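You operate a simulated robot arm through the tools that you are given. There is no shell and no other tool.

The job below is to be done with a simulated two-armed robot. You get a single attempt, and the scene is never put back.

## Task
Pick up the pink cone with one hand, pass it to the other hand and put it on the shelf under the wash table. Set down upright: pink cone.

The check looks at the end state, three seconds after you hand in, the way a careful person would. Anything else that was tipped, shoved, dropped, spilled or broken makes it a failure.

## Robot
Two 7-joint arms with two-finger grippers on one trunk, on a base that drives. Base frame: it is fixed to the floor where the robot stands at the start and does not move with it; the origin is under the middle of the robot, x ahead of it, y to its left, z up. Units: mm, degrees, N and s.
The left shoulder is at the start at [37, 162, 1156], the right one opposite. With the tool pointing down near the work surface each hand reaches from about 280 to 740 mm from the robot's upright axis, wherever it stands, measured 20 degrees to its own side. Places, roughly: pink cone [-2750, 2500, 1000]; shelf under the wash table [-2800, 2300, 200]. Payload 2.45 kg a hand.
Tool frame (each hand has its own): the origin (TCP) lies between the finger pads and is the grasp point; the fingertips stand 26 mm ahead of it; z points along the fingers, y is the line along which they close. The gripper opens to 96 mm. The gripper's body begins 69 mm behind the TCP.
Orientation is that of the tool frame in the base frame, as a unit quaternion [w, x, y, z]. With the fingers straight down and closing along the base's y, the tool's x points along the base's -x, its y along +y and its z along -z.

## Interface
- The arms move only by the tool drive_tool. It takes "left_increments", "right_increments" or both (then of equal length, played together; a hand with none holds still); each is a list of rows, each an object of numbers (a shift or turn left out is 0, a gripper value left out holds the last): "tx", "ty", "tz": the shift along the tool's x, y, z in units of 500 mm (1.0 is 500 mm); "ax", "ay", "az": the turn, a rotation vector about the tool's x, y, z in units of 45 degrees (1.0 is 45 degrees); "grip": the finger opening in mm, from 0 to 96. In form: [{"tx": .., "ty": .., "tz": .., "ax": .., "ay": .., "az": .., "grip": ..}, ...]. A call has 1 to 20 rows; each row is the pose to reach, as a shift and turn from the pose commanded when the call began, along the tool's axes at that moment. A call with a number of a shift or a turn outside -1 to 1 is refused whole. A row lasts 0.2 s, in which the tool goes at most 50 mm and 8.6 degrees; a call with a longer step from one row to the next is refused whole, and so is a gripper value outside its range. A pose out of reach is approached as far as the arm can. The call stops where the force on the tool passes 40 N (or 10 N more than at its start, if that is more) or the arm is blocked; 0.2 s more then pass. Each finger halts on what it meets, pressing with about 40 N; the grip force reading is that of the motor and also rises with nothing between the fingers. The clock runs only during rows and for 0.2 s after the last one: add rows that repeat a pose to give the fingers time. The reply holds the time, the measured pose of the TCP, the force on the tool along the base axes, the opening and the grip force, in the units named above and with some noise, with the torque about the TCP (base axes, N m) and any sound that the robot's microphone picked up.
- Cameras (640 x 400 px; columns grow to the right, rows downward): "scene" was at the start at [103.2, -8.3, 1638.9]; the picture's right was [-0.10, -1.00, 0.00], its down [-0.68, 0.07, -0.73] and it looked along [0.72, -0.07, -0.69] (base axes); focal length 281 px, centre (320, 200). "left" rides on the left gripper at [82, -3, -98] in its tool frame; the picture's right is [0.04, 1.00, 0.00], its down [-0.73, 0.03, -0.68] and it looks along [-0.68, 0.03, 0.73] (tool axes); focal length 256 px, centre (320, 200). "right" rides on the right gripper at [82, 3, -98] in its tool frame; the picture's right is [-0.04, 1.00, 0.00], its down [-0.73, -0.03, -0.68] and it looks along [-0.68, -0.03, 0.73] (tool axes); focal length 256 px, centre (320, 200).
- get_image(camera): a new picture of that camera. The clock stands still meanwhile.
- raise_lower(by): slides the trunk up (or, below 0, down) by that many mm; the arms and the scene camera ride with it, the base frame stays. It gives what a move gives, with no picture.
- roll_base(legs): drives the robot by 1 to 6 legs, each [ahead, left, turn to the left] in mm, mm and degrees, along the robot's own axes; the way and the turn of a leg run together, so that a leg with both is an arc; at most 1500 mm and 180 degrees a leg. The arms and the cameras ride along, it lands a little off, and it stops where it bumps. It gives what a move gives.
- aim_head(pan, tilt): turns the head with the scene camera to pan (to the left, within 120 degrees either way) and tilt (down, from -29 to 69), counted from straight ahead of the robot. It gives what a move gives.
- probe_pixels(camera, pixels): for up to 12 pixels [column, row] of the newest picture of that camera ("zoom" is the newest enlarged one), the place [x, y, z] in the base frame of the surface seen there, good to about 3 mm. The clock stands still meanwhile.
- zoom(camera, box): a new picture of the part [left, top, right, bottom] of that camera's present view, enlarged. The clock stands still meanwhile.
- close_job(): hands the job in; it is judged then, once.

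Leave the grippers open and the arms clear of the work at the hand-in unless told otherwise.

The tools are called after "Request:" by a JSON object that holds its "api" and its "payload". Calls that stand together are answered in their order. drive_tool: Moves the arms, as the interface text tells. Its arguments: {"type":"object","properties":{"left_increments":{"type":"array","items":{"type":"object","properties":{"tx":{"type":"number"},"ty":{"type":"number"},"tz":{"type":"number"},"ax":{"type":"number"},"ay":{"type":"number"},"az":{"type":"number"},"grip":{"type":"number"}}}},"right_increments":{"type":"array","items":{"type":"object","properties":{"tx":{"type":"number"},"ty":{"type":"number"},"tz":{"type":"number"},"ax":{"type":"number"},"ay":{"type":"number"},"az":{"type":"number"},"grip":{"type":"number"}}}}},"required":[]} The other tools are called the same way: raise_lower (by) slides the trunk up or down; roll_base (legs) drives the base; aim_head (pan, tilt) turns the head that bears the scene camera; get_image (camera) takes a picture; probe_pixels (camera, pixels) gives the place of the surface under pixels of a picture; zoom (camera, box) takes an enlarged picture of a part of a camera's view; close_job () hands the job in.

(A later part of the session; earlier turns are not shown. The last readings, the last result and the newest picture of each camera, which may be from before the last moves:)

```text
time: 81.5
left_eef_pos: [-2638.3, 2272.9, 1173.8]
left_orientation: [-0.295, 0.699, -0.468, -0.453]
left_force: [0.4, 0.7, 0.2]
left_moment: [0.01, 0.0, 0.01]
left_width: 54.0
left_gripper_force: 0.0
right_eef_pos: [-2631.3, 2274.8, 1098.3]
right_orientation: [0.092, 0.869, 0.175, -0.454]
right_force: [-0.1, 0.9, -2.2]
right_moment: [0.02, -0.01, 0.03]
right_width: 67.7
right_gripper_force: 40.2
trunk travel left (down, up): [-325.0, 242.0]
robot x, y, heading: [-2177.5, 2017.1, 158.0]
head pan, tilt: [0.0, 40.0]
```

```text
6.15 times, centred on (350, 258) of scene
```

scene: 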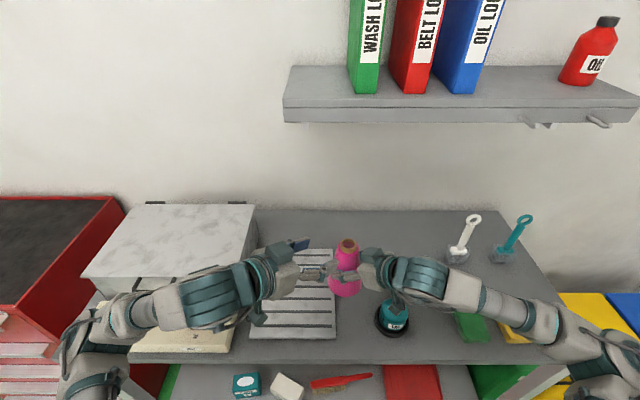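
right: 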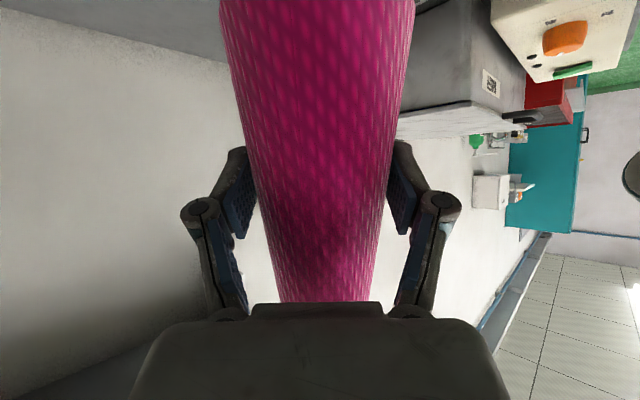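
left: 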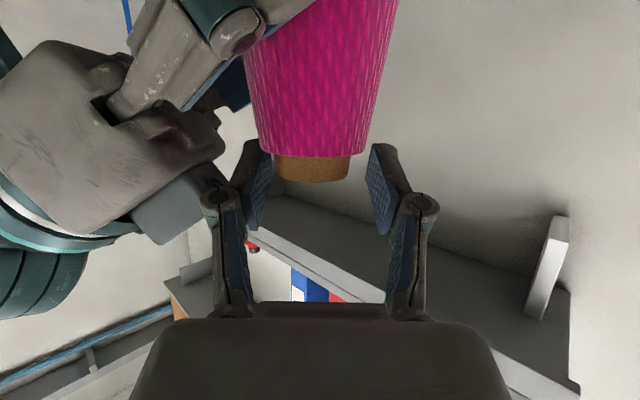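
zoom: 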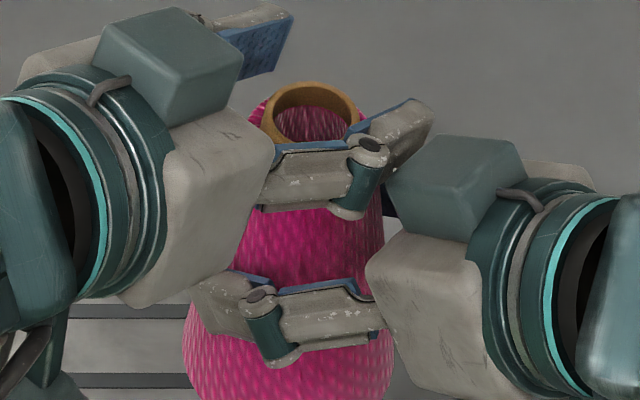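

The TCP is at the planned spot; the rim (275–350) is about 4 mm off the pads' midline (321), so I'll shift 4 mm along the tool's -y and then close the left gripper gently.

Request:
{"api": "drive_tool", "payload": {"left_increments": [{"ty": -0.008}, {"ty": -0.008, "grip": 46}, {"ty": -0.008, "grip": 40}, {"ty": -0.008, "grip": 30}, {"ty": -0.008, "grip": 15}, {"ty": -0.008, "grip": 15}, {"ty": -0.008, "grip": 15}]}}

Request:
{"api": "get_image", "payload": {"camera": "left"}}

Request:
{"api": "zoom", "payload": {"camera": "scene", "box": [310, 225, 390, 290]}}

```text
time: 83.1
left_eef_pos: [-2635.6, 2273.2, 1173.2]
left_orientation: [-0.296, 0.699, -0.468, -0.453]
left_force: [-5.1, -6.2, 3.4]
left_moment: [-0.26, 0.41, 0.42]
left_width: 45.4
left_gripper_force: 40.0
right_eef_pos: [-2631.7, 2276.6, 1096.8]
right_orientation: [0.091, 0.869, 0.174, -0.453]
right_force: [4.1, 5.2, -6.0]
right_moment: [-0.15, -0.04, -0.47]
right_width: 67.9
right_gripper_force: 39.7
trunk travel left (down, up): [-325.0, 242.0]
robot x, y, heading: [-2179.4, 2016.1, 157.6]
head pan, tilt: [0.0, 40.0]
```

```text
taken
```

left: 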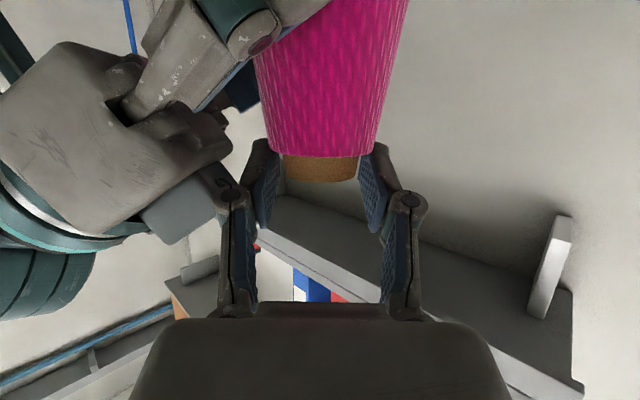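

```text
6.15 times, centred on (350, 258) of scene
```

zoom: 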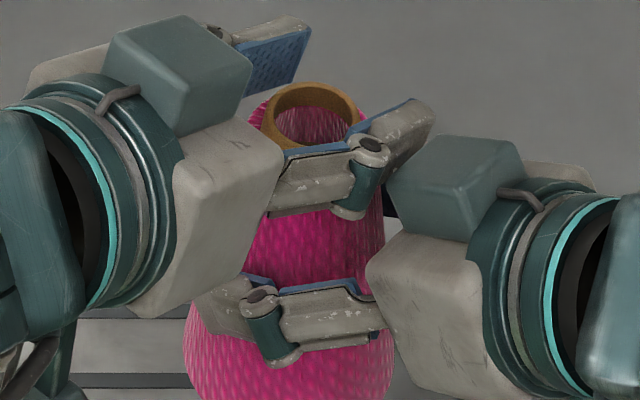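

The left width stopped at 45 mm, not 36: the tilted fingertips caught the yarn's shoulder instead of the rim. I'll open again and flatten the left hand by 20° (nearly horizontal), so the pads can sit fully on the rim.

Request:
{"api": "drive_tool", "payload": {"left_increments": [{"grip": 54}, {"grip": 54, "ay": -0.11}, {"grip": 54, "ay": -0.22}, {"grip": 54, "ay": -0.33}, {"grip": 54, "ay": -0.433}, {"grip": 54, "ay": -0.433}]}}

Request:
{"api": "get_image", "payload": {"camera": "left"}}

Request:
{"api": "zoom", "payload": {"camera": "scene", "box": [310, 225, 390, 290]}}

Request:
{"api": "probe_pixels", "payload": {"camera": "zoom", "pixels": [[310, 86], [310, 138], [300, 100], [285, 95], [345, 95], [310, 230], [230, 380], [420, 180]]}}

```text
time: 84.5
left_eef_pos: [-2632.4, 2273.9, 1173.1]
left_orientation: [-0.371, 0.612, -0.411, -0.565]
left_force: [-3.3, -0.3, -2.4]
left_moment: [-0.04, 0.14, -0.04]
left_width: 51.7
left_gripper_force: 0.0
right_eef_pos: [-2631.9, 2274.7, 1098.4]
right_orientation: [0.093, 0.869, 0.176, -0.453]
right_force: [3.6, 1.0, -1.1]
right_moment: [-0.01, 0.15, -0.02]
right_width: 67.6
right_gripper_force: 39.9
trunk travel left (down, up): [-325.0, 242.0]
robot x, y, heading: [-2178.8, 2016.9, 157.5]
head pan, tilt: [0.0, 40.0]
```

```text
taken
```

left: 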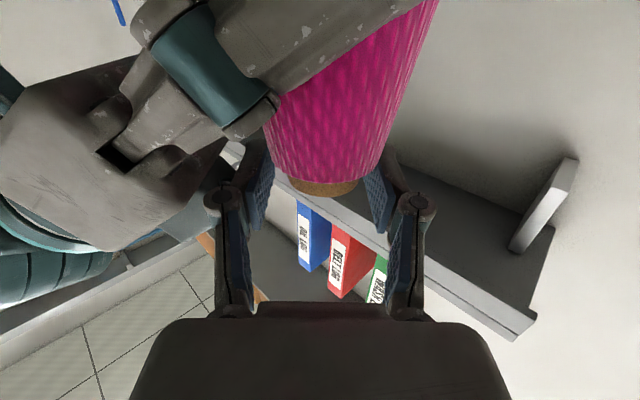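

```text
6.15 times, centred on (350, 258) of scene
```

zoom: 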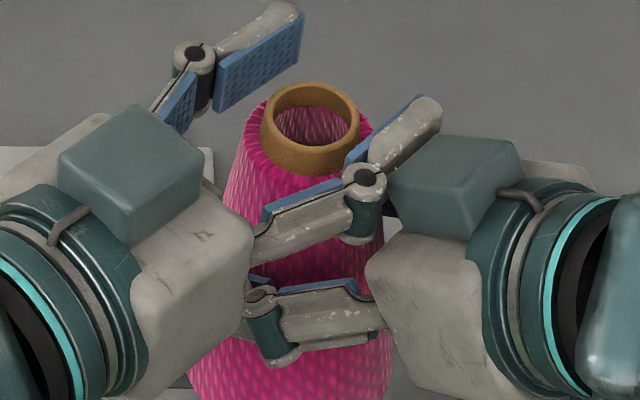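

```text
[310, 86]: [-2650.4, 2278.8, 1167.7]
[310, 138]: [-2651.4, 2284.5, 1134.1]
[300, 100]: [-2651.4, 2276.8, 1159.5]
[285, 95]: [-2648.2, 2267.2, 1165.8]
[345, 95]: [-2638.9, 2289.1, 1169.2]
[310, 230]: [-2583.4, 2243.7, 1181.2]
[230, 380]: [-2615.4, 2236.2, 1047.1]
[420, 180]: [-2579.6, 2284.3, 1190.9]
```

The left finger's back touches the right hand's block slightly (width held at 51.7, about 3 N). The rim is now centred at column 322. I'll lower the left hand 3 mm, and close straight away onto the rim.

Request:
{"api": "drive_tool", "payload": {"left_increments": [{"grip": 47, "tx": 0.003}, {"grip": 44, "tx": 0.006}, {"grip": 40, "tx": 0.006}, {"grip": 30, "tx": 0.006}, {"grip": 15, "tx": 0.006}, {"grip": 15, "tx": 0.006}, {"grip": 15, "tx": 0.006}]}}

Request:
{"api": "get_image", "payload": {"camera": "left"}}

Request:
{"api": "zoom", "payload": {"camera": "scene", "box": [310, 225, 390, 290]}}

```text
time: 86.1
left_eef_pos: [-2633.9, 2273.3, 1171.1]
left_orientation: [-0.37, 0.612, -0.41, -0.566]
left_force: [-6.2, -4.7, 17.4]
left_moment: [-0.14, 0.4, 0.39]
left_width: 45.3
left_gripper_force: 39.9
right_eef_pos: [-2631.8, 2275.5, 1095.8]
right_orientation: [0.091, 0.87, 0.175, -0.452]
right_force: [5.1, 5.7, -20.2]
right_moment: [-0.22, -0.03, -0.41]
right_width: 67.8
right_gripper_force: 39.6
trunk travel left (down, up): [-325.0, 242.0]
robot x, y, heading: [-2180.5, 2020.9, 157.9]
head pan, tilt: [0.0, 40.0]
```

```text
taken
```

left: 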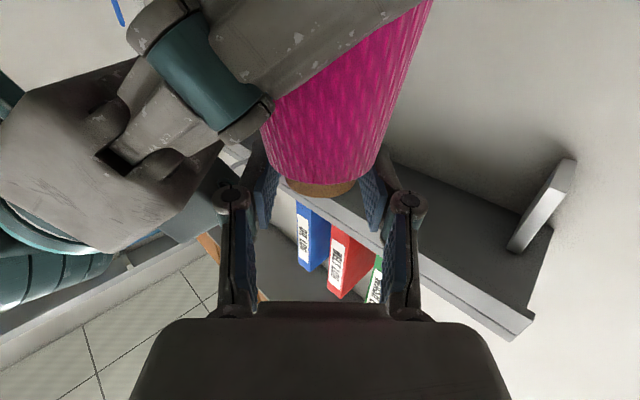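

```text
6.15 times, centred on (350, 258) of scene
```

zoom: 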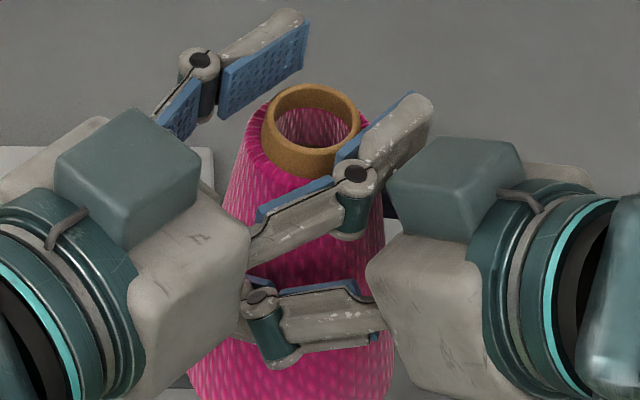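

The width again stopped at 45.3 mm with 17 N of wedge force, so the pads still bear on the yarn's shoulder. I'll zoom the left camera and measure precisely where rim and shoulder are.

Request:
{"api": "zoom", "payload": {"camera": "left", "box": [240, 130, 400, 230]}}

Request:
{"api": "probe_pixels", "payload": {"camera": "zoom", "pixels": [[320, 255], [320, 230], [320, 215], [320, 200], [320, 190], [320, 180], [320, 160], [320, 120], [130, 200], [500, 200], [200, 190], [440, 190]]}}

```text
4.00 times, centred on (320, 180) of left
```

zoom: 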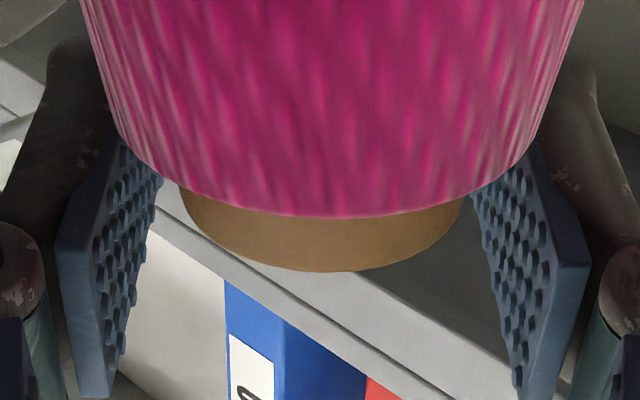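

```text
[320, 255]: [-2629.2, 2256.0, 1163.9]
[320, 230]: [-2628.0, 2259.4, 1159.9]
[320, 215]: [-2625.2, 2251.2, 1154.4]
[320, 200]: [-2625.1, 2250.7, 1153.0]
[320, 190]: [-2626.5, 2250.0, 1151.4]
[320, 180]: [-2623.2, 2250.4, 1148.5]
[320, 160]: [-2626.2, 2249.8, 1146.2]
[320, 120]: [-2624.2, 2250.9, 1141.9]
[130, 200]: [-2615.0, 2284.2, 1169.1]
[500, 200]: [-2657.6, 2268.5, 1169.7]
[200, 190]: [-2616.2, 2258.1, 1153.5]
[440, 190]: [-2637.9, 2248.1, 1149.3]
```

The rim clears the pads; they touch the yarn's top edge (≈45 mm wide at z≈1154). I'll probe the pads' edges to see how low they really reach.

Request:
{"api": "probe_pixels", "payload": {"camera": "zoom", "pixels": [[155, 175], [120, 150], [100, 190], [65, 245], [80, 300], [75, 380], [110, 390], [140, 280], [480, 195], [540, 150], [580, 265], [555, 390]]}}

```text
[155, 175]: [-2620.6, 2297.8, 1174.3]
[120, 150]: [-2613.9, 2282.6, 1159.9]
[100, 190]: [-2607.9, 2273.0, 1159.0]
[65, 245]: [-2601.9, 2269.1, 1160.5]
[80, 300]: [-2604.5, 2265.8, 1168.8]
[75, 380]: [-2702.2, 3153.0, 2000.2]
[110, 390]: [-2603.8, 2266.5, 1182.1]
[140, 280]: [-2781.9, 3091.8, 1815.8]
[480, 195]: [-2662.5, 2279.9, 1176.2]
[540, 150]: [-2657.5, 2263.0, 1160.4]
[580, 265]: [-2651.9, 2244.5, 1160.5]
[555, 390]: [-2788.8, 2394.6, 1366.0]
```

The pads' lower edges are at z≈1159 yet stopped at 45 mm, so the cone is effectively tapered all the way up and the rim gives no better hold. A lower left grip with more margin is needed, and the left hand must come in at a wider angle to clear the right hand. First: open the left a little, raise 12 mm, and back off 110 mm.

Request:
{"api": "drive_tool", "payload": {"left_increments": [{"grip": 50}, {"grip": 50}, {"grip": 50, "tx": -0.012}, {"grip": 50, "tx": -0.026}, {"grip": 50, "tx": -0.026, "tz": -0.05}, {"grip": 50, "tx": -0.026, "tz": -0.11}, {"grip": 60, "tx": -0.026, "tz": -0.17}, {"grip": 70, "tx": -0.026, "tz": -0.22}, {"grip": 70, "tx": -0.026, "tz": -0.24}, {"grip": 70, "tx": -0.026, "tz": -0.24}]}}

Request:
{"api": "get_image", "payload": {"camera": "scene"}}

Request:
{"api": "get_image", "payload": {"camera": "right"}}

```text
time: 88.3
left_eef_pos: [-2589.2, 2164.3, 1194.6]
left_orientation: [-0.371, 0.612, -0.41, -0.565]
left_force: [-0.1, 0.4, 0.1]
left_moment: [0.0, 0.05, -0.03]
left_width: 70.2
left_gripper_force: 0.1
right_eef_pos: [-2633.2, 2275.1, 1098.1]
right_orientation: [0.091, 0.869, 0.175, -0.453]
right_force: [-0.3, 0.8, -1.6]
right_moment: [0.01, -0.02, 0.01]
right_width: 67.4
right_gripper_force: 40.6
trunk travel left (down, up): [-325.0, 242.0]
robot x, y, heading: [-2178.9, 2021.5, 157.7]
head pan, tilt: [0.0, 40.0]
```

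```text
taken
```

scene: 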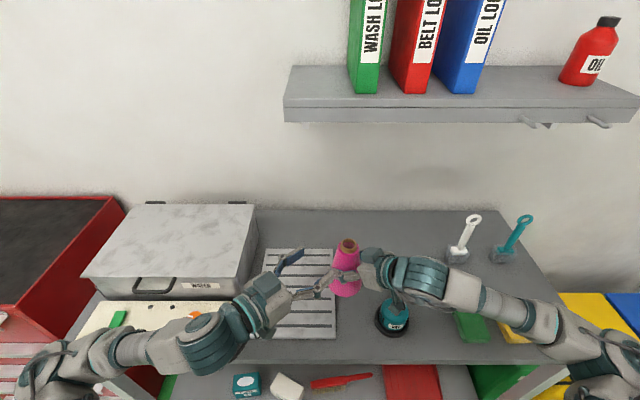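

```text
taken
```

right: 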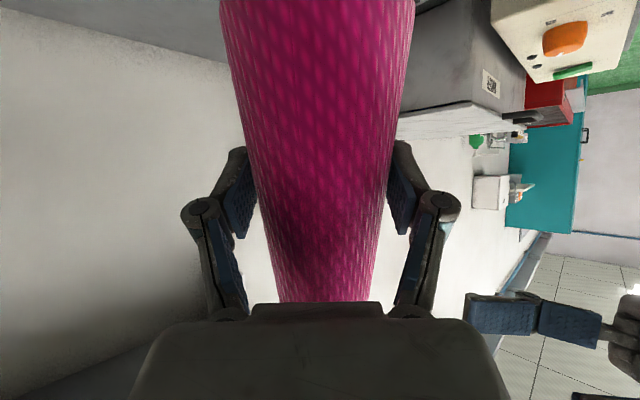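

The right hand's grip held even under the 17 N push, so that grip style (pads centred on the cone) is solid. Now I'll turn the left hand 30° further to the right about the vertical, in small steps.

Request:
{"api": "drive_tool", "payload": {"left_increments": [{"ax": 0.133, "az": 0.012}, {"ax": 0.266, "az": 0.023}, {"ax": 0.4, "az": 0.035}, {"ax": 0.532, "az": 0.046}, {"ax": 0.664, "az": 0.058}, {"ax": 0.664, "az": 0.058}]}}

Request:
{"api": "get_image", "payload": {"camera": "scene"}}

```text
time: 89.7
left_eef_pos: [-2587.4, 2165.3, 1194.9]
left_orientation: [0.504, -0.486, 0.556, 0.449]
left_force: [-0.1, 0.2, -0.1]
left_moment: [0.08, 0.04, -0.02]
left_width: 70.2
left_gripper_force: 0.1
left hand out of reach, approached as far as the arm can: row 5
right_eef_pos: [-2630.3, 2276.9, 1099.7]
right_orientation: [0.091, 0.869, 0.174, -0.454]
right_force: [-0.1, 0.1, -2.2]
right_moment: [0.06, -0.01, -0.01]
right_width: 67.6
right_gripper_force: 39.8
trunk travel left (down, up): [-325.0, 242.0]
robot x, y, heading: [-2180.7, 2015.7, 157.5]
head pan, tilt: [0.0, 40.0]
```

```text
taken
```

scene: 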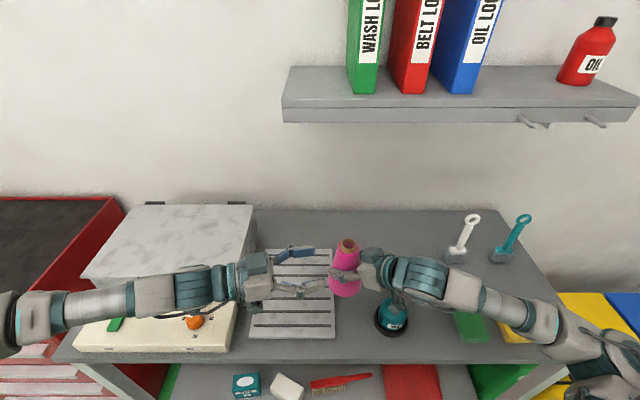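

The left hand now points 75° to the right and is clear. I'll re-measure the rim for the approach.

Request:
{"api": "zoom", "payload": {"camera": "scene", "box": [300, 225, 380, 290]}}

Request:
{"api": "probe_pixels", "payload": {"camera": "zoom", "pixels": [[374, 88], [374, 140], [374, 95], [330, 115], [420, 115], [374, 165], [340, 240], [340, 380], [374, 145], [250, 340]]}}

Request:
{"api": "get_image", "payload": {"camera": "left"}}

```text
6.15 times, centred on (340, 258) of scene
```

zoom: 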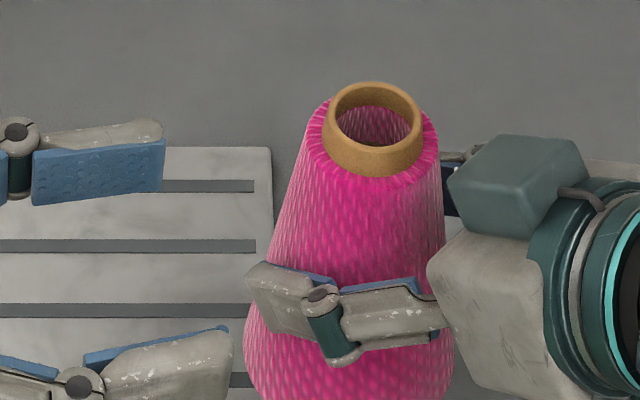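

```text
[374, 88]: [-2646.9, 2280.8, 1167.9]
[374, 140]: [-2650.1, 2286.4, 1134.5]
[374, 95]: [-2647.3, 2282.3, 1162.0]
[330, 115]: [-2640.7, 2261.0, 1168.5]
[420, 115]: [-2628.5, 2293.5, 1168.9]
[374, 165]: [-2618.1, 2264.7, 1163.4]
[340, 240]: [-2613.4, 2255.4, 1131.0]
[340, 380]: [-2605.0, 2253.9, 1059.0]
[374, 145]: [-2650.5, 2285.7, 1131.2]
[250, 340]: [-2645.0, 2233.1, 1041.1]
```

```text
taken
```

left: 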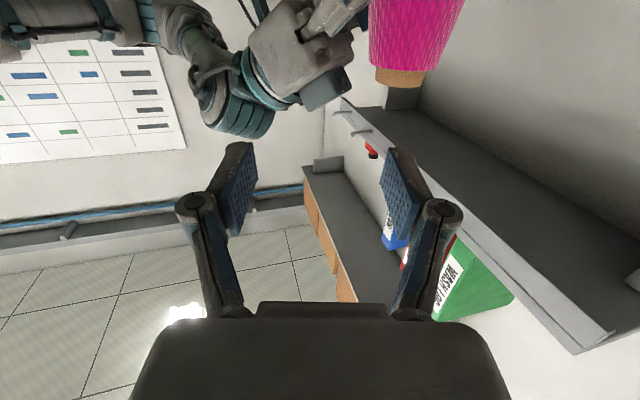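

The cone axis is at about (-2634, 2275.5), rim top 1168. To widen the gap between the hands, I'll turn the right hand with the cone another 15° about the cone axis, gently.

Request:
{"api": "drive_tool", "payload": {"right_increments": [{"ax": -0.027, "az": -0.019}, {"ax": -0.068, "az": -0.048}, {"ax": -0.123, "az": -0.086}, {"ax": -0.178, "az": -0.124}, {"ax": -0.232, "az": -0.162}, {"ax": -0.262, "az": -0.183}, {"ax": -0.273, "az": -0.191}]}}

Request:
{"api": "drive_tool", "payload": {"left_increments": [{"ay": 0.11, "tx": -0.01}, {"ay": 0.22, "tx": -0.03}, {"ay": 0.333, "tx": -0.05}, {"ay": 0.333, "tx": -0.05}]}}

Request:
{"api": "get_image", "payload": {"camera": "scene"}}

```text
time: 91.3
left_eef_pos: [-2590.1, 2164.6, 1193.7]
left_orientation: [0.503, -0.487, 0.556, 0.448]
left_force: [0.2, 0.4, 0.1]
left_moment: [0.04, 0.04, 0.0]
left_width: 70.0
left_gripper_force: 0.2
right_eef_pos: [-2631.6, 2276.1, 1098.9]
right_orientation: [0.147, 0.841, 0.282, -0.438]
right_force: [-0.2, 0.2, -3.7]
right_moment: [0.01, -0.01, -0.02]
right_width: 67.5
right_gripper_force: 40.3
trunk travel left (down, up): [-325.0, 242.0]
robot x, y, heading: [-2177.0, 2016.2, 157.9]
head pan, tilt: [0.0, 40.0]
```

```text
time: 92.3
left_eef_pos: [-2589.3, 2165.2, 1219.1]
left_orientation: [0.426, -0.542, 0.617, 0.38]
left_force: [-0.5, 0.2, 0.0]
left_moment: [0.0, -0.01, 0.0]
left_width: 70.2
left_gripper_force: 0.0
right_eef_pos: [-2631.3, 2275.7, 1096.9]
right_orientation: [0.147, 0.841, 0.281, -0.439]
right_force: [0.3, 0.1, -3.2]
right_moment: [-0.01, 0.03, -0.04]
right_width: 67.1
right_gripper_force: 39.9
trunk travel left (down, up): [-325.0, 242.0]
robot x, y, heading: [-2181.4, 2017.9, 157.6]
head pan, tilt: [0.0, 40.0]
```

```text
taken
```

scene: 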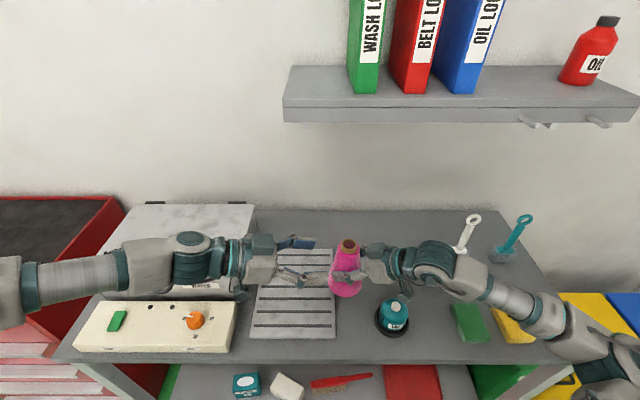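

Both hands now face each other nearly, with no reach warnings. I'll carry the left hand over to hover above its grip place (z≈1205, fingers at 62 mm), then look before lowering.

Request:
{"api": "drive_tool", "payload": {"left_increments": [{"grip": 62, "tx": -0.008, "ty": 0.03, "tz": 0.03}, {"tx": -0.016, "ty": 0.06, "tz": 0.07}, {"tx": -0.024, "ty": 0.09, "tz": 0.11}, {"tx": -0.032, "ty": 0.108, "tz": 0.15}, {"tx": -0.0382, "ty": 0.1158, "tz": 0.1864}, {"tx": -0.0382, "ty": 0.1158, "tz": 0.1864}]}}

Request:
{"api": "get_image", "payload": {"camera": "left"}}

Request:
{"api": "zoom", "payload": {"camera": "scene", "box": [300, 215, 400, 295]}}

```text
time: 93.7
left_eef_pos: [-2633.2, 2267.7, 1206.5]
left_orientation: [0.427, -0.54, 0.617, 0.38]
left_force: [-1.1, 0.8, -0.6]
left_moment: [0.0, 0.03, 0.0]
left_width: 61.8
left_gripper_force: 0.0
right_eef_pos: [-2630.2, 2275.6, 1097.4]
right_orientation: [0.147, 0.841, 0.281, -0.438]
right_force: [-0.2, 0.3, -2.7]
right_moment: [0.02, 0.0, 0.01]
right_width: 67.4
right_gripper_force: 40.3
trunk travel left (down, up): [-325.0, 242.0]
robot x, y, heading: [-2178.8, 2015.1, 157.6]
head pan, tilt: [0.0, 40.0]
```

```text
taken
```

left: 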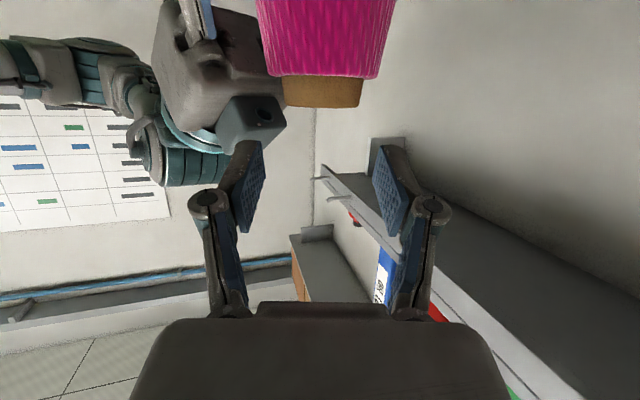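

```text
5.00 times, centred on (350, 255) of scene
```

zoom: 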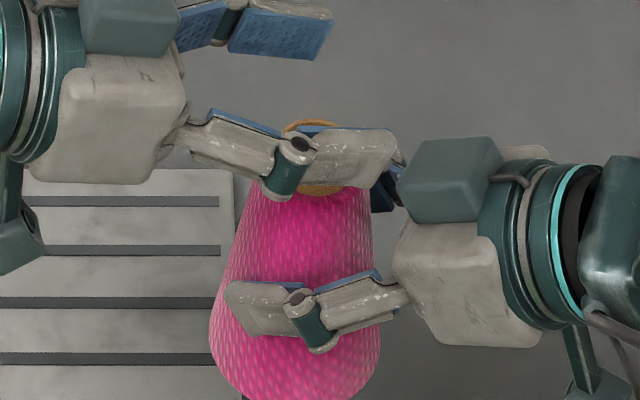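

Centred (rim 283–362, pads' midpoint 320). I'll lower the left hand 30 mm straight down and check for contact.

Request:
{"api": "drive_tool", "payload": {"left_increments": [{"tx": 0.0188, "tz": 0.007}, {"tx": 0.0375, "tz": 0.014}, {"tx": 0.0563, "tz": 0.0209}, {"tx": 0.0563, "tz": 0.0209}]}}

Request:
{"api": "get_image", "payload": {"camera": "left"}}

Request:
{"api": "zoom", "payload": {"camera": "scene", "box": [300, 215, 400, 295]}}

```text
time: 94.7
left_eef_pos: [-2634.7, 2266.3, 1174.7]
left_orientation: [0.427, -0.541, 0.617, 0.381]
left_force: [-0.3, -0.2, -0.9]
left_moment: [-0.01, -0.01, 0.0]
left_width: 62.0
left_gripper_force: 0.1
right_eef_pos: [-2630.6, 2276.3, 1098.4]
right_orientation: [0.148, 0.84, 0.282, -0.439]
right_force: [-0.3, 0.2, -2.4]
right_moment: [-0.01, 0.0, -0.01]
right_width: 67.6
right_gripper_force: 39.4
trunk travel left (down, up): [-325.0, 242.0]
robot x, y, heading: [-2180.5, 2018.6, 157.7]
head pan, tilt: [0.0, 40.0]
```

```text
taken
```

left: 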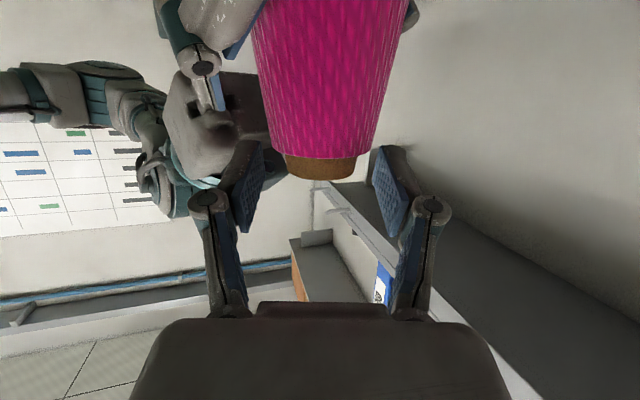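

```text
5.00 times, centred on (350, 255) of scene
```

zoom: 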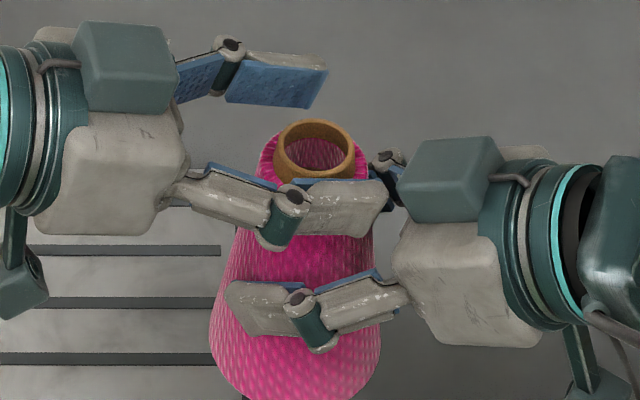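

No contact. Lowering another 25 mm to TCP z≈1149.

Request:
{"api": "drive_tool", "payload": {"left_increments": [{"tx": 0.0156, "tz": 0.0058}, {"tx": 0.0312, "tz": 0.0116}, {"tx": 0.0469, "tz": 0.0174}, {"tx": 0.0469, "tz": 0.0174}]}}

Request:
{"api": "get_image", "payload": {"camera": "left"}}

Request:
{"api": "zoom", "payload": {"camera": "scene", "box": [300, 215, 400, 295]}}

```text
time: 95.7
left_eef_pos: [-2632.9, 2268.0, 1151.2]
left_orientation: [0.426, -0.541, 0.617, 0.381]
left_force: [-0.2, -0.1, 0.6]
left_moment: [-0.03, -0.01, -0.02]
left_width: 62.2
left_gripper_force: 0.0
right_eef_pos: [-2630.9, 2276.2, 1097.5]
right_orientation: [0.147, 0.841, 0.282, -0.439]
right_force: [0.2, 0.2, -2.4]
right_moment: [0.0, -0.04, 0.06]
right_width: 67.5
right_gripper_force: 40.2
trunk travel left (down, up): [-325.0, 242.0]
robot x, y, heading: [-2176.7, 2014.3, 157.7]
head pan, tilt: [0.0, 40.0]
```

```text
taken
```

left: 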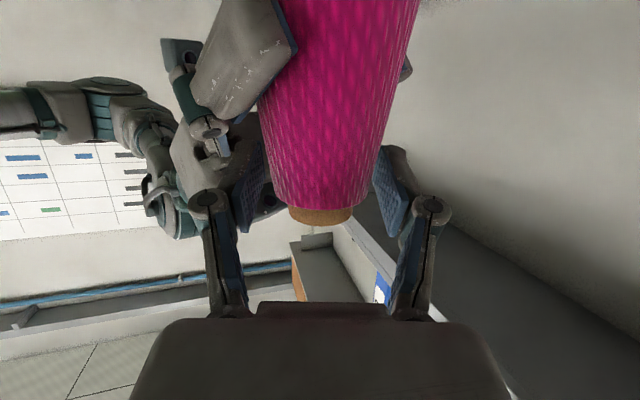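

```text
5.00 times, centred on (350, 255) of scene
```

zoom: 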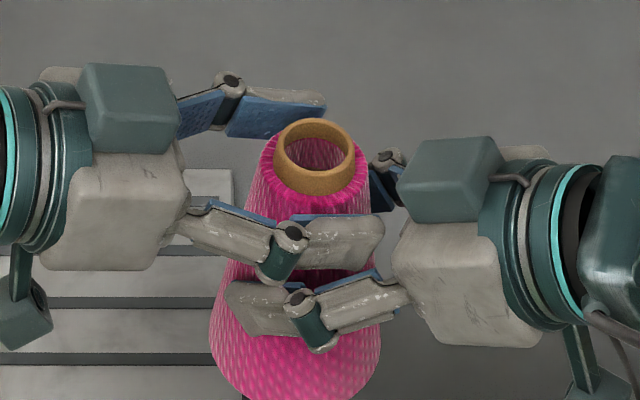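

In place with no contact forces. Now I'll close the left gripper onto the yarn.

Request:
{"api": "drive_tool", "payload": {"left_increments": [{"grip": 56}, {"grip": 50}, {"grip": 40}, {"grip": 25}, {"grip": 15}, {"grip": 15}]}}

Request:
{"api": "get_image", "payload": {"camera": "left"}}

Request:
{"api": "zoom", "payload": {"camera": "scene", "box": [300, 215, 400, 295]}}

```text
time: 97.1
left_eef_pos: [-2633.4, 2266.7, 1150.8]
left_orientation: [0.426, -0.541, 0.617, 0.381]
left_force: [-6.1, -1.9, 0.2]
left_moment: [-0.11, 0.19, 0.18]
left_width: 52.9
left_gripper_force: 40.1
right_eef_pos: [-2631.3, 2275.6, 1096.6]
right_orientation: [0.148, 0.841, 0.282, -0.438]
right_force: [5.6, 2.2, -0.7]
right_moment: [-0.05, 0.1, -0.13]
right_width: 67.3
right_gripper_force: 40.3
trunk travel left (down, up): [-325.0, 242.0]
robot x, y, heading: [-2177.6, 2016.9, 157.5]
head pan, tilt: [0.0, 40.0]
```

```text
taken
```

left: 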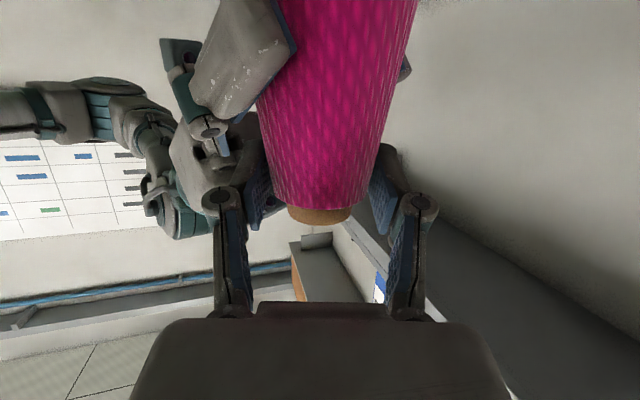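

```text
5.00 times, centred on (350, 255) of scene
```

zoom: 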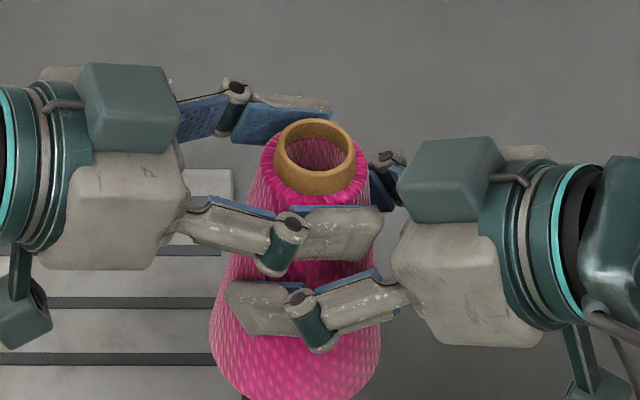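

Left grips at 52.9 mm with 40 N and hardly any wedge force. Now I'll open the right gripper in small steps.

Request:
{"api": "drive_tool", "payload": {"right_increments": [{"grip": 69}, {"grip": 71}, {"grip": 74}, {"grip": 80}, {"grip": 88}, {"grip": 92}]}}

Request:
{"api": "get_image", "payload": {"camera": "left"}}

Request:
{"api": "get_image", "payload": {"camera": "right"}}

```text
time: 98.5
left_eef_pos: [-2633.2, 2267.6, 1151.4]
left_orientation: [0.427, -0.541, 0.617, 0.381]
left_force: [-0.4, 0.1, -1.2]
left_moment: [-0.04, 0.02, -0.01]
left_width: 53.0
left_gripper_force: 40.4
right_eef_pos: [-2631.0, 2277.5, 1099.3]
right_orientation: [0.148, 0.841, 0.282, -0.438]
right_force: [0.0, -0.3, -0.2]
right_moment: [0.05, -0.01, -0.01]
right_width: 92.0
right_gripper_force: 0.0
trunk travel left (down, up): [-325.0, 242.0]
robot x, y, heading: [-2176.7, 2016.4, 157.6]
head pan, tilt: [0.0, 40.0]
```

```text
taken
```

left: 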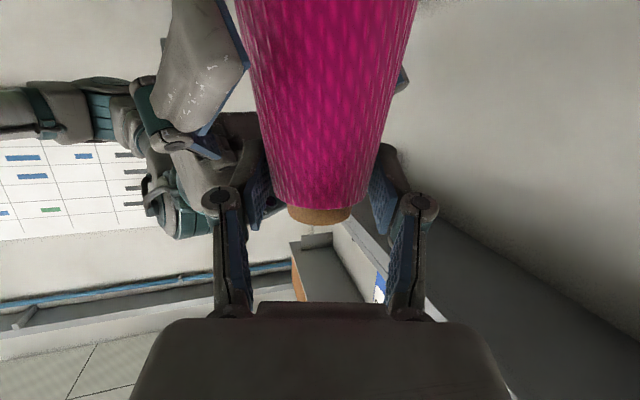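

```text
taken
```

right: 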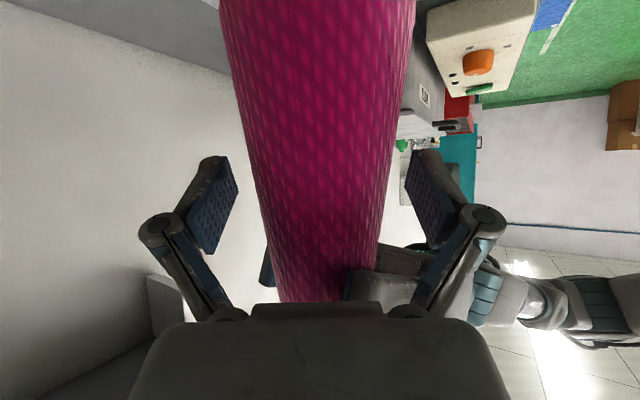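

The left hand holds the cone alone (53.0 mm, unmoved). I'll withdraw the right hand horizontally backward, away from the cone, by 150 mm.

Request:
{"api": "drive_tool", "payload": {"right_increments": [{"tx": 0.0172, "tz": -0.0246}, {"tx": 0.0344, "tz": -0.0492}, {"tx": 0.0516, "tz": -0.0737}, {"tx": 0.0688, "tz": -0.0983}, {"tx": 0.0917, "tz": -0.131}, {"tx": 0.1146, "tz": -0.1638}, {"tx": 0.1376, "tz": -0.1966}, {"tx": 0.172, "tz": -0.2457}]}}

Request:
{"api": "get_image", "payload": {"camera": "scene"}}

Request:
{"api": "get_image", "payload": {"camera": "left"}}

```text
time: 100.3
left_eef_pos: [-2634.3, 2270.2, 1148.9]
left_orientation: [0.426, -0.541, 0.618, 0.379]
left_force: [0.0, 0.8, -1.7]
left_moment: [-0.04, -0.05, 0.04]
left_width: 53.0
left_gripper_force: 40.3
right_eef_pos: [-2542.4, 2321.1, 1094.9]
right_orientation: [0.131, 0.85, 0.265, -0.435]
right_force: [-0.5, 0.3, 0.0]
right_moment: [-0.01, -0.03, 0.0]
right_width: 92.2
right_gripper_force: 0.0
right hand out of reach, approached as far as the arm can: row 1, 2, 3, 4, 5, 6, 7, 8
trunk travel left (down, up): [-325.0, 242.0]
robot x, y, heading: [-2179.3, 2013.5, 157.7]
head pan, tilt: [0.0, 40.0]
```

```text
taken
```

scene: 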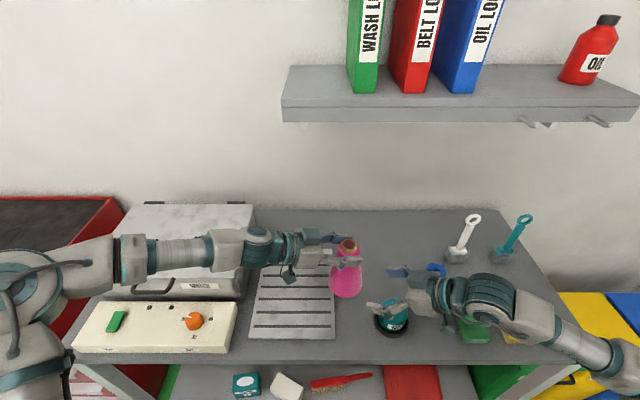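

```text
taken
```

left: 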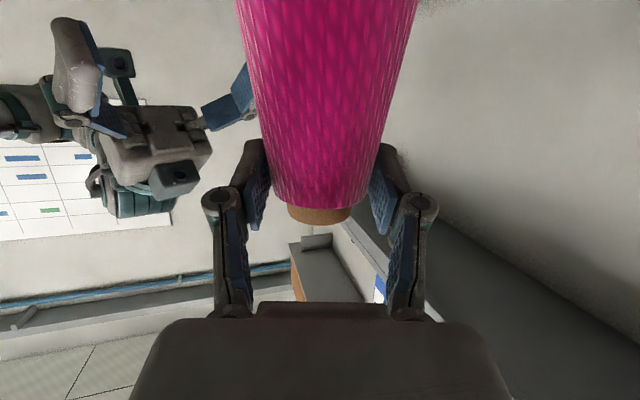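

The handover is done: the left hand holds the cone and the right hand is clear. I'll back the base straight away from the table by 380 mm into the free lane.

Request:
{"api": "roll_base", "payload": {"legs": [[-380, 0, 0]]}}

Request:
{"api": "get_image", "payload": {"camera": "scene"}}

Request:
{"api": "get_image", "payload": {"camera": "left"}}

```text
time: 102.7
left_eef_pos: [-2293.4, 2124.2, 1151.9]
left_orientation: [0.425, -0.543, 0.615, 0.382]
left_force: [-0.3, 0.5, -3.4]
left_moment: [0.0, 0.0, -0.02]
left_width: 53.0
left_gripper_force: 40.5
right_eef_pos: [-2202.9, 2176.4, 1097.6]
right_orientation: [0.132, 0.848, 0.269, -0.436]
right_force: [1.2, 0.0, 0.4]
right_moment: [-0.01, -0.01, -0.02]
right_width: 92.0
right_gripper_force: 0.0
trunk travel left (down, up): [-325.0, 242.0]
robot x, y, heading: [-1833.4, 1876.5, 158.1]
head pan, tilt: [0.0, 40.0]
```

```text
taken
```

scene: 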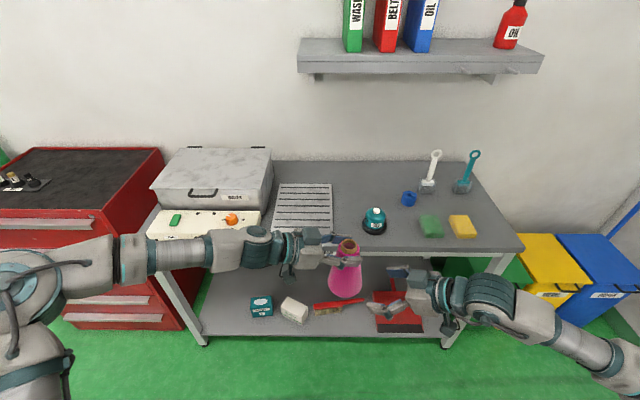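

```text
taken
```

left: 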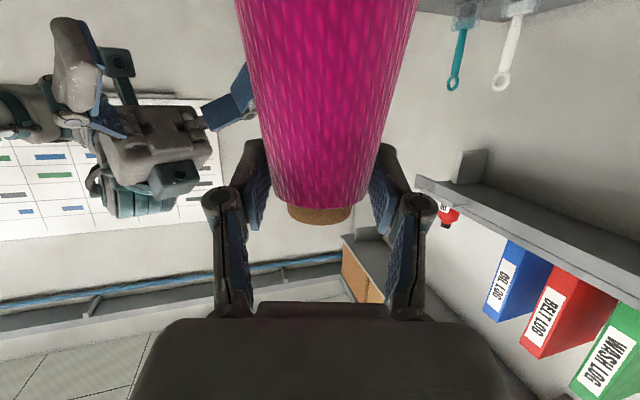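

Robot stands at n≈-2407, clear of both tables. I'll turn the empty right hand back to point forward and shift it 80 mm to the right, out of the way.

Request:
{"api": "drive_tool", "payload": {"right_increments": [{"tx": 0.013, "ty": -0.0145, "tz": -0.018, "ax": 0.135, "ay": 0.002, "az": 0.097}, {"tx": 0.026, "ty": -0.029, "tz": -0.036, "ax": 0.27, "ay": 0.004, "az": 0.194}, {"tx": 0.0395, "ty": -0.0435, "tz": -0.054, "ax": 0.405, "ay": 0.006, "az": 0.291}, {"tx": 0.053, "ty": -0.058, "tz": -0.072, "ax": 0.54, "ay": 0.007, "az": 0.389}, {"tx": 0.066, "ty": -0.0725, "tz": -0.09, "ax": 0.675, "ay": 0.009, "az": 0.486}, {"tx": 0.079, "ty": -0.087, "tz": -0.108, "ax": 0.81, "ay": 0.011, "az": 0.583}, {"tx": 0.079, "ty": -0.087, "tz": -0.108, "ax": 0.81, "ay": 0.011, "az": 0.583}]}}

Request:
{"api": "get_image", "payload": {"camera": "scene"}}

```text
time: 104.3
left_eef_pos: [-2288.9, 2123.4, 1153.6]
left_orientation: [0.424, -0.543, 0.615, 0.384]
left_force: [-0.6, -0.4, -3.2]
left_moment: [-0.05, 0.0, 0.0]
left_width: 53.1
left_gripper_force: 40.2
right_eef_pos: [-2174.3, 2252.9, 1097.5]
right_orientation: [-0.046, 0.886, -0.077, -0.455]
right_force: [0.3, -0.6, -0.2]
right_moment: [0.02, 0.02, -0.05]
right_width: 92.0
right_gripper_force: 0.1
right hand out of reach, approached as far as the arm can: row 6, 7
trunk travel left (down, up): [-325.0, 242.0]
robot x, y, heading: [-1837.3, 1878.5, 158.2]
head pan, tilt: [0.0, 40.0]
```

```text
taken
```

scene: 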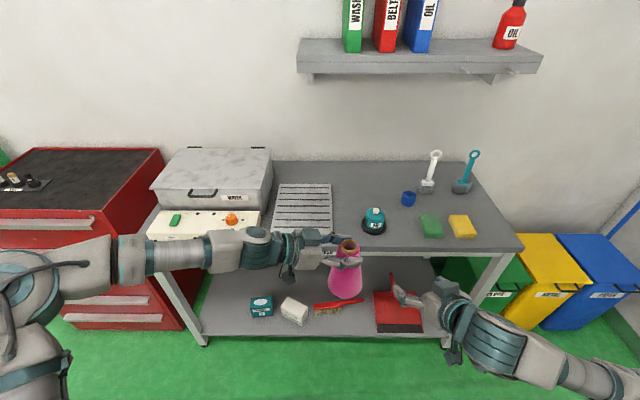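

Now I'll bring the right hand back, up and turn its fingers downward to tuck it away.

Request:
{"api": "drive_tool", "payload": {"right_increments": [{"tx": 0.0044, "ty": -0.011, "tz": -0.035, "ay": 0.15}, {"tx": 0.0088, "ty": -0.022, "tz": -0.07, "ay": 0.3}, {"tx": 0.013, "ty": -0.033, "tz": -0.106, "ay": 0.45}, {"tx": 0.0177, "ty": -0.0446, "tz": -0.142, "ay": 0.6}, {"tx": 0.022, "ty": -0.056, "tz": -0.177, "ay": 0.75}, {"tx": 0.0266, "ty": -0.067, "tz": -0.213, "ay": 0.9}, {"tx": 0.031, "ty": -0.078, "tz": -0.248, "ay": 1.0}, {"tx": 0.031, "ty": -0.078, "tz": -0.248, "ay": 1.0}]}}

Request:
{"api": "get_image", "payload": {"camera": "scene"}}

```text
time: 106.1
left_eef_pos: [-2290.6, 2123.7, 1153.0]
left_orientation: [0.424, -0.543, 0.615, 0.383]
left_force: [-1.5, 0.7, -3.3]
left_moment: [0.03, 0.0, -0.01]
left_width: 53.1
left_gripper_force: 40.0
right_eef_pos: [-2059.5, 2270.7, 1156.7]
right_orientation: [-0.013, 0.993, -0.087, -0.081]
right_force: [-1.0, 0.7, 0.2]
right_moment: [-0.01, 0.04, 0.0]
right_width: 92.1
right_gripper_force: 0.1
trunk travel left (down, up): [-325.0, 242.0]
robot x, y, heading: [-1833.7, 1877.1, 158.1]
head pan, tilt: [0.0, 40.0]
```

```text
taken
```

scene: 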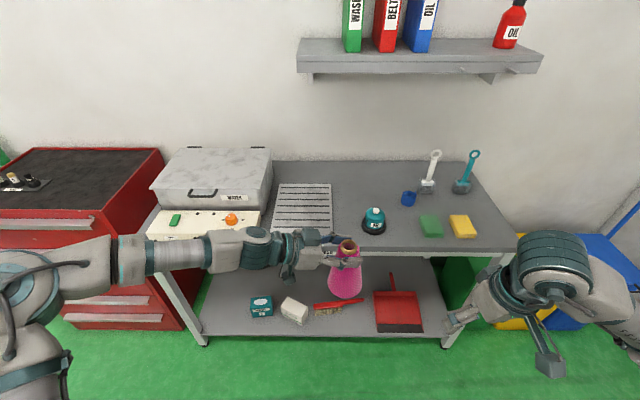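

Right hand tucked. Now I'll turn the left hand with the cone 37.5° toward straight ahead, shifting it 120 mm left, smoothly.

Request:
{"api": "drive_tool", "payload": {"left_increments": [{"ax": -0.0234, "az": -0.0086, "tx": 0.0024, "ty": 0.0019, "tz": -0.0065}, {"ax": -0.0703, "az": -0.0259, "tx": 0.0073, "ty": 0.0057, "tz": -0.0195}, {"ax": -0.1406, "ay": 0.002, "az": -0.0518, "tx": 0.0145, "ty": 0.0114, "tz": -0.039}, {"ax": -0.2187, "ay": 0.003, "az": -0.0806, "tx": 0.0226, "ty": 0.0178, "tz": -0.0607}, {"ax": -0.2968, "ay": 0.003, "az": -0.1094, "tx": 0.0307, "ty": 0.0241, "tz": -0.0823}, {"ax": -0.3749, "ay": 0.004, "az": -0.1382, "tx": 0.0388, "ty": 0.0304, "tz": -0.104}, {"ax": -0.453, "ay": 0.005, "az": -0.167, "tx": 0.0469, "ty": 0.0368, "tz": -0.1257}, {"ax": -0.5311, "ay": 0.006, "az": -0.1958, "tx": 0.0549, "ty": 0.0431, "tz": -0.1474}, {"ax": -0.6092, "ay": 0.007, "az": -0.2246, "tx": 0.063, "ty": 0.0495, "tz": -0.169}, {"ax": -0.6873, "ay": 0.008, "az": -0.2534, "tx": 0.0711, "ty": 0.0558, "tz": -0.1907}, {"ax": -0.7498, "ay": 0.009, "az": -0.2765, "tx": 0.0776, "ty": 0.0609, "tz": -0.208}, {"ax": -0.781, "ay": 0.009, "az": -0.288, "tx": 0.0808, "ty": 0.0634, "tz": -0.2167}]}}

Request:
{"api": "get_image", "payload": {"camera": "scene"}}

Request:
{"api": "get_image", "payload": {"camera": "left"}}

```text
time: 108.7
left_eef_pos: [-2335.7, 2012.3, 1151.4]
left_orientation: [-0.277, 0.712, -0.407, -0.501]
left_force: [-0.9, 1.3, -2.7]
left_moment: [-0.02, -0.02, 0.04]
left_width: 52.9
left_gripper_force: 40.2
right_eef_pos: [-2060.0, 2268.0, 1157.0]
right_orientation: [-0.013, 0.993, -0.088, -0.081]
right_force: [-1.0, 0.2, -0.2]
right_moment: [0.0, 0.03, 0.02]
right_width: 92.2
right_gripper_force: 0.1
trunk travel left (down, up): [-325.0, 242.0]
robot x, y, heading: [-1833.1, 1880.0, 158.2]
head pan, tilt: [0.0, 40.0]
```

```text
taken
```

scene: 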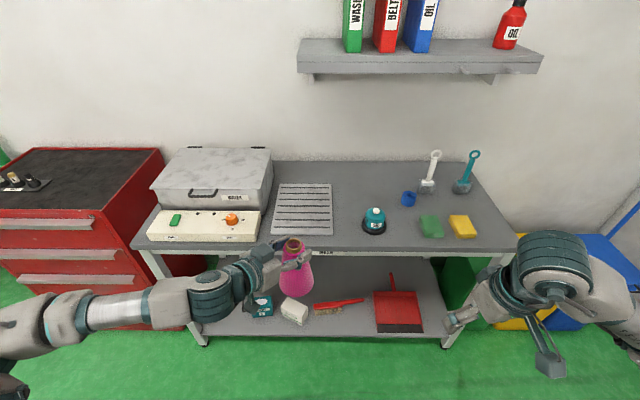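

```text
taken
```

left: 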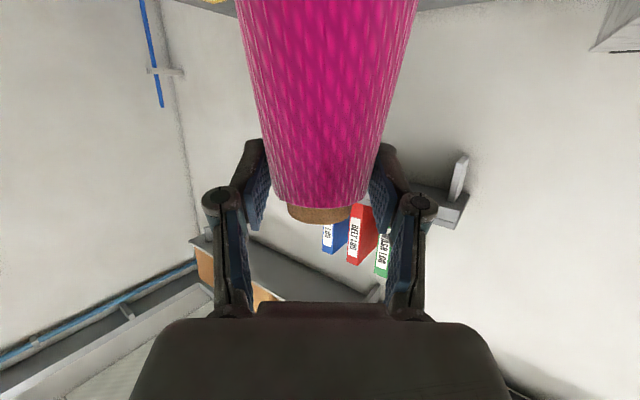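

Steady. Second half of the turn: 36.7° more to straight ahead, with another 120 mm to the left.

Request:
{"api": "drive_tool", "payload": {"left_increments": [{"ax": -0.023, "az": -0.0084, "tx": 0.0016, "ty": 0.0058, "tz": -0.004}, {"ax": -0.0689, "ay": 0.001, "az": -0.0253, "tx": 0.0047, "ty": 0.0173, "tz": -0.0121}, {"ax": -0.1378, "ay": 0.002, "az": -0.0507, "tx": 0.0094, "ty": 0.0346, "tz": -0.0242}, {"ax": -0.2144, "ay": 0.003, "az": -0.0788, "tx": 0.0146, "ty": 0.0538, "tz": -0.0376}, {"ax": -0.291, "ay": 0.004, "az": -0.1069, "tx": 0.0198, "ty": 0.073, "tz": -0.0511}, {"ax": -0.3675, "ay": 0.005, "az": -0.1351, "tx": 0.0251, "ty": 0.0922, "tz": -0.0645}, {"ax": -0.4441, "ay": 0.006, "az": -0.1632, "tx": 0.0303, "ty": 0.1114, "tz": -0.078}, {"ax": -0.5207, "ay": 0.007, "az": -0.1914, "tx": 0.0355, "ty": 0.1306, "tz": -0.0914}, {"ax": -0.5972, "ay": 0.009, "az": -0.2195, "tx": 0.0407, "ty": 0.1498, "tz": -0.1048}, {"ax": -0.6738, "ay": 0.01, "az": -0.2476, "tx": 0.0459, "ty": 0.169, "tz": -0.1183}, {"ax": -0.7351, "ay": 0.011, "az": -0.2701, "tx": 0.0501, "ty": 0.1843, "tz": -0.129}, {"ax": -0.7657, "ay": 0.011, "az": -0.2814, "tx": 0.0522, "ty": 0.192, "tz": -0.1344}]}}

Request:
{"api": "get_image", "payload": {"camera": "scene"}}

Request:
{"api": "get_image", "payload": {"camera": "left"}}

```text
time: 111.3
left_eef_pos: [-2382.0, 1899.4, 1153.1]
left_orientation: [-0.106, 0.804, -0.163, -0.561]
left_force: [-0.5, 1.0, -2.2]
left_moment: [0.02, 0.0, 0.0]
left_width: 53.0
left_gripper_force: 40.1
right_eef_pos: [-2059.4, 2268.8, 1157.1]
right_orientation: [-0.012, 0.993, -0.087, -0.081]
right_force: [0.7, 0.2, 0.0]
right_moment: [0.04, -0.01, 0.02]
right_width: 92.0
right_gripper_force: 0.0
trunk travel left (down, up): [-325.0, 242.0]
robot x, y, heading: [-1838.3, 1877.3, 158.3]
head pan, tilt: [0.0, 40.0]
```

```text
taken
```

scene: 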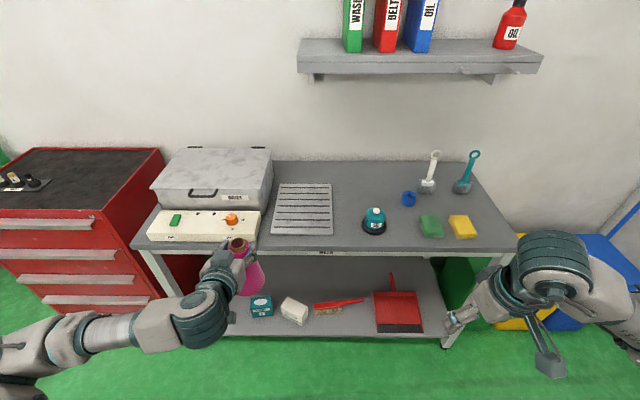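

```text
taken
```

left: 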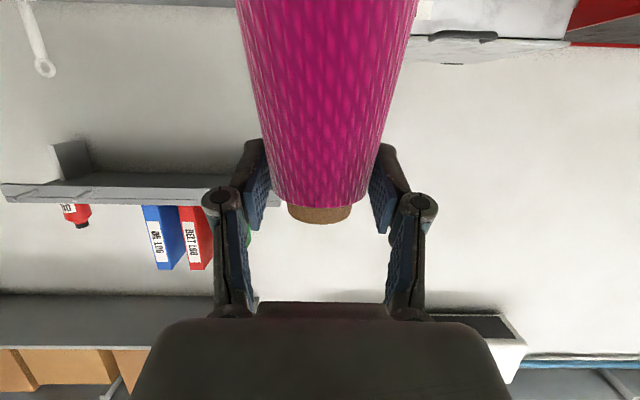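

The left hand now points straight ahead at (515, 185). The cone is in free space between the tables, so I'll lower the trunk by 320 mm.

Request:
{"api": "raise_lower", "payload": {"by": -320}}

Request:
{"api": "get_image", "payload": {"camera": "scene"}}

Request:
{"api": "get_image", "payload": {"camera": "left"}}

```text
time: 114.4
left_eef_pos: [-2414.1, 1912.9, 683.2]
left_orientation: [-0.081, 0.885, -0.18, -0.421]
left_force: [-0.2, 0.2, -2.0]
left_moment: [0.02, 0.04, 0.01]
left_width: 53.1
left_gripper_force: 39.8
right_eef_pos: [-2057.3, 2269.8, 838.0]
right_orientation: [-0.014, 0.993, -0.087, -0.082]
right_force: [-0.4, -0.2, 1.4]
right_moment: [0.02, 0.04, -0.01]
right_width: 92.1
right_gripper_force: 0.0
trunk travel left (down, up): [-5.0, 562.0]
robot x, y, heading: [-1834.8, 1878.3, 158.5]
head pan, tilt: [0.0, 40.0]
```

```text
taken
```

scene: 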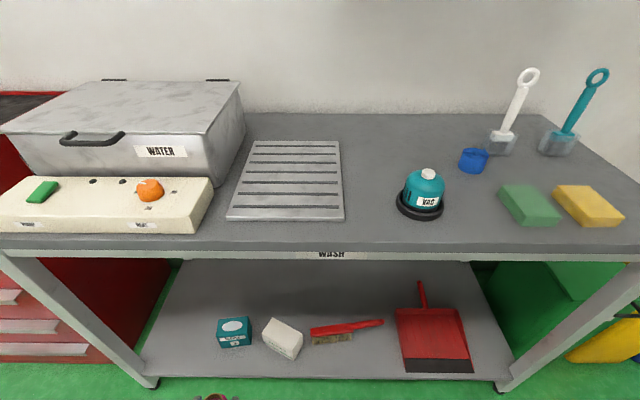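

```text
taken
```

left: 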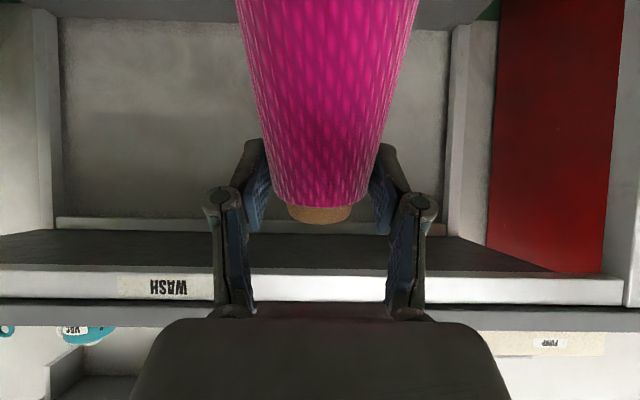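

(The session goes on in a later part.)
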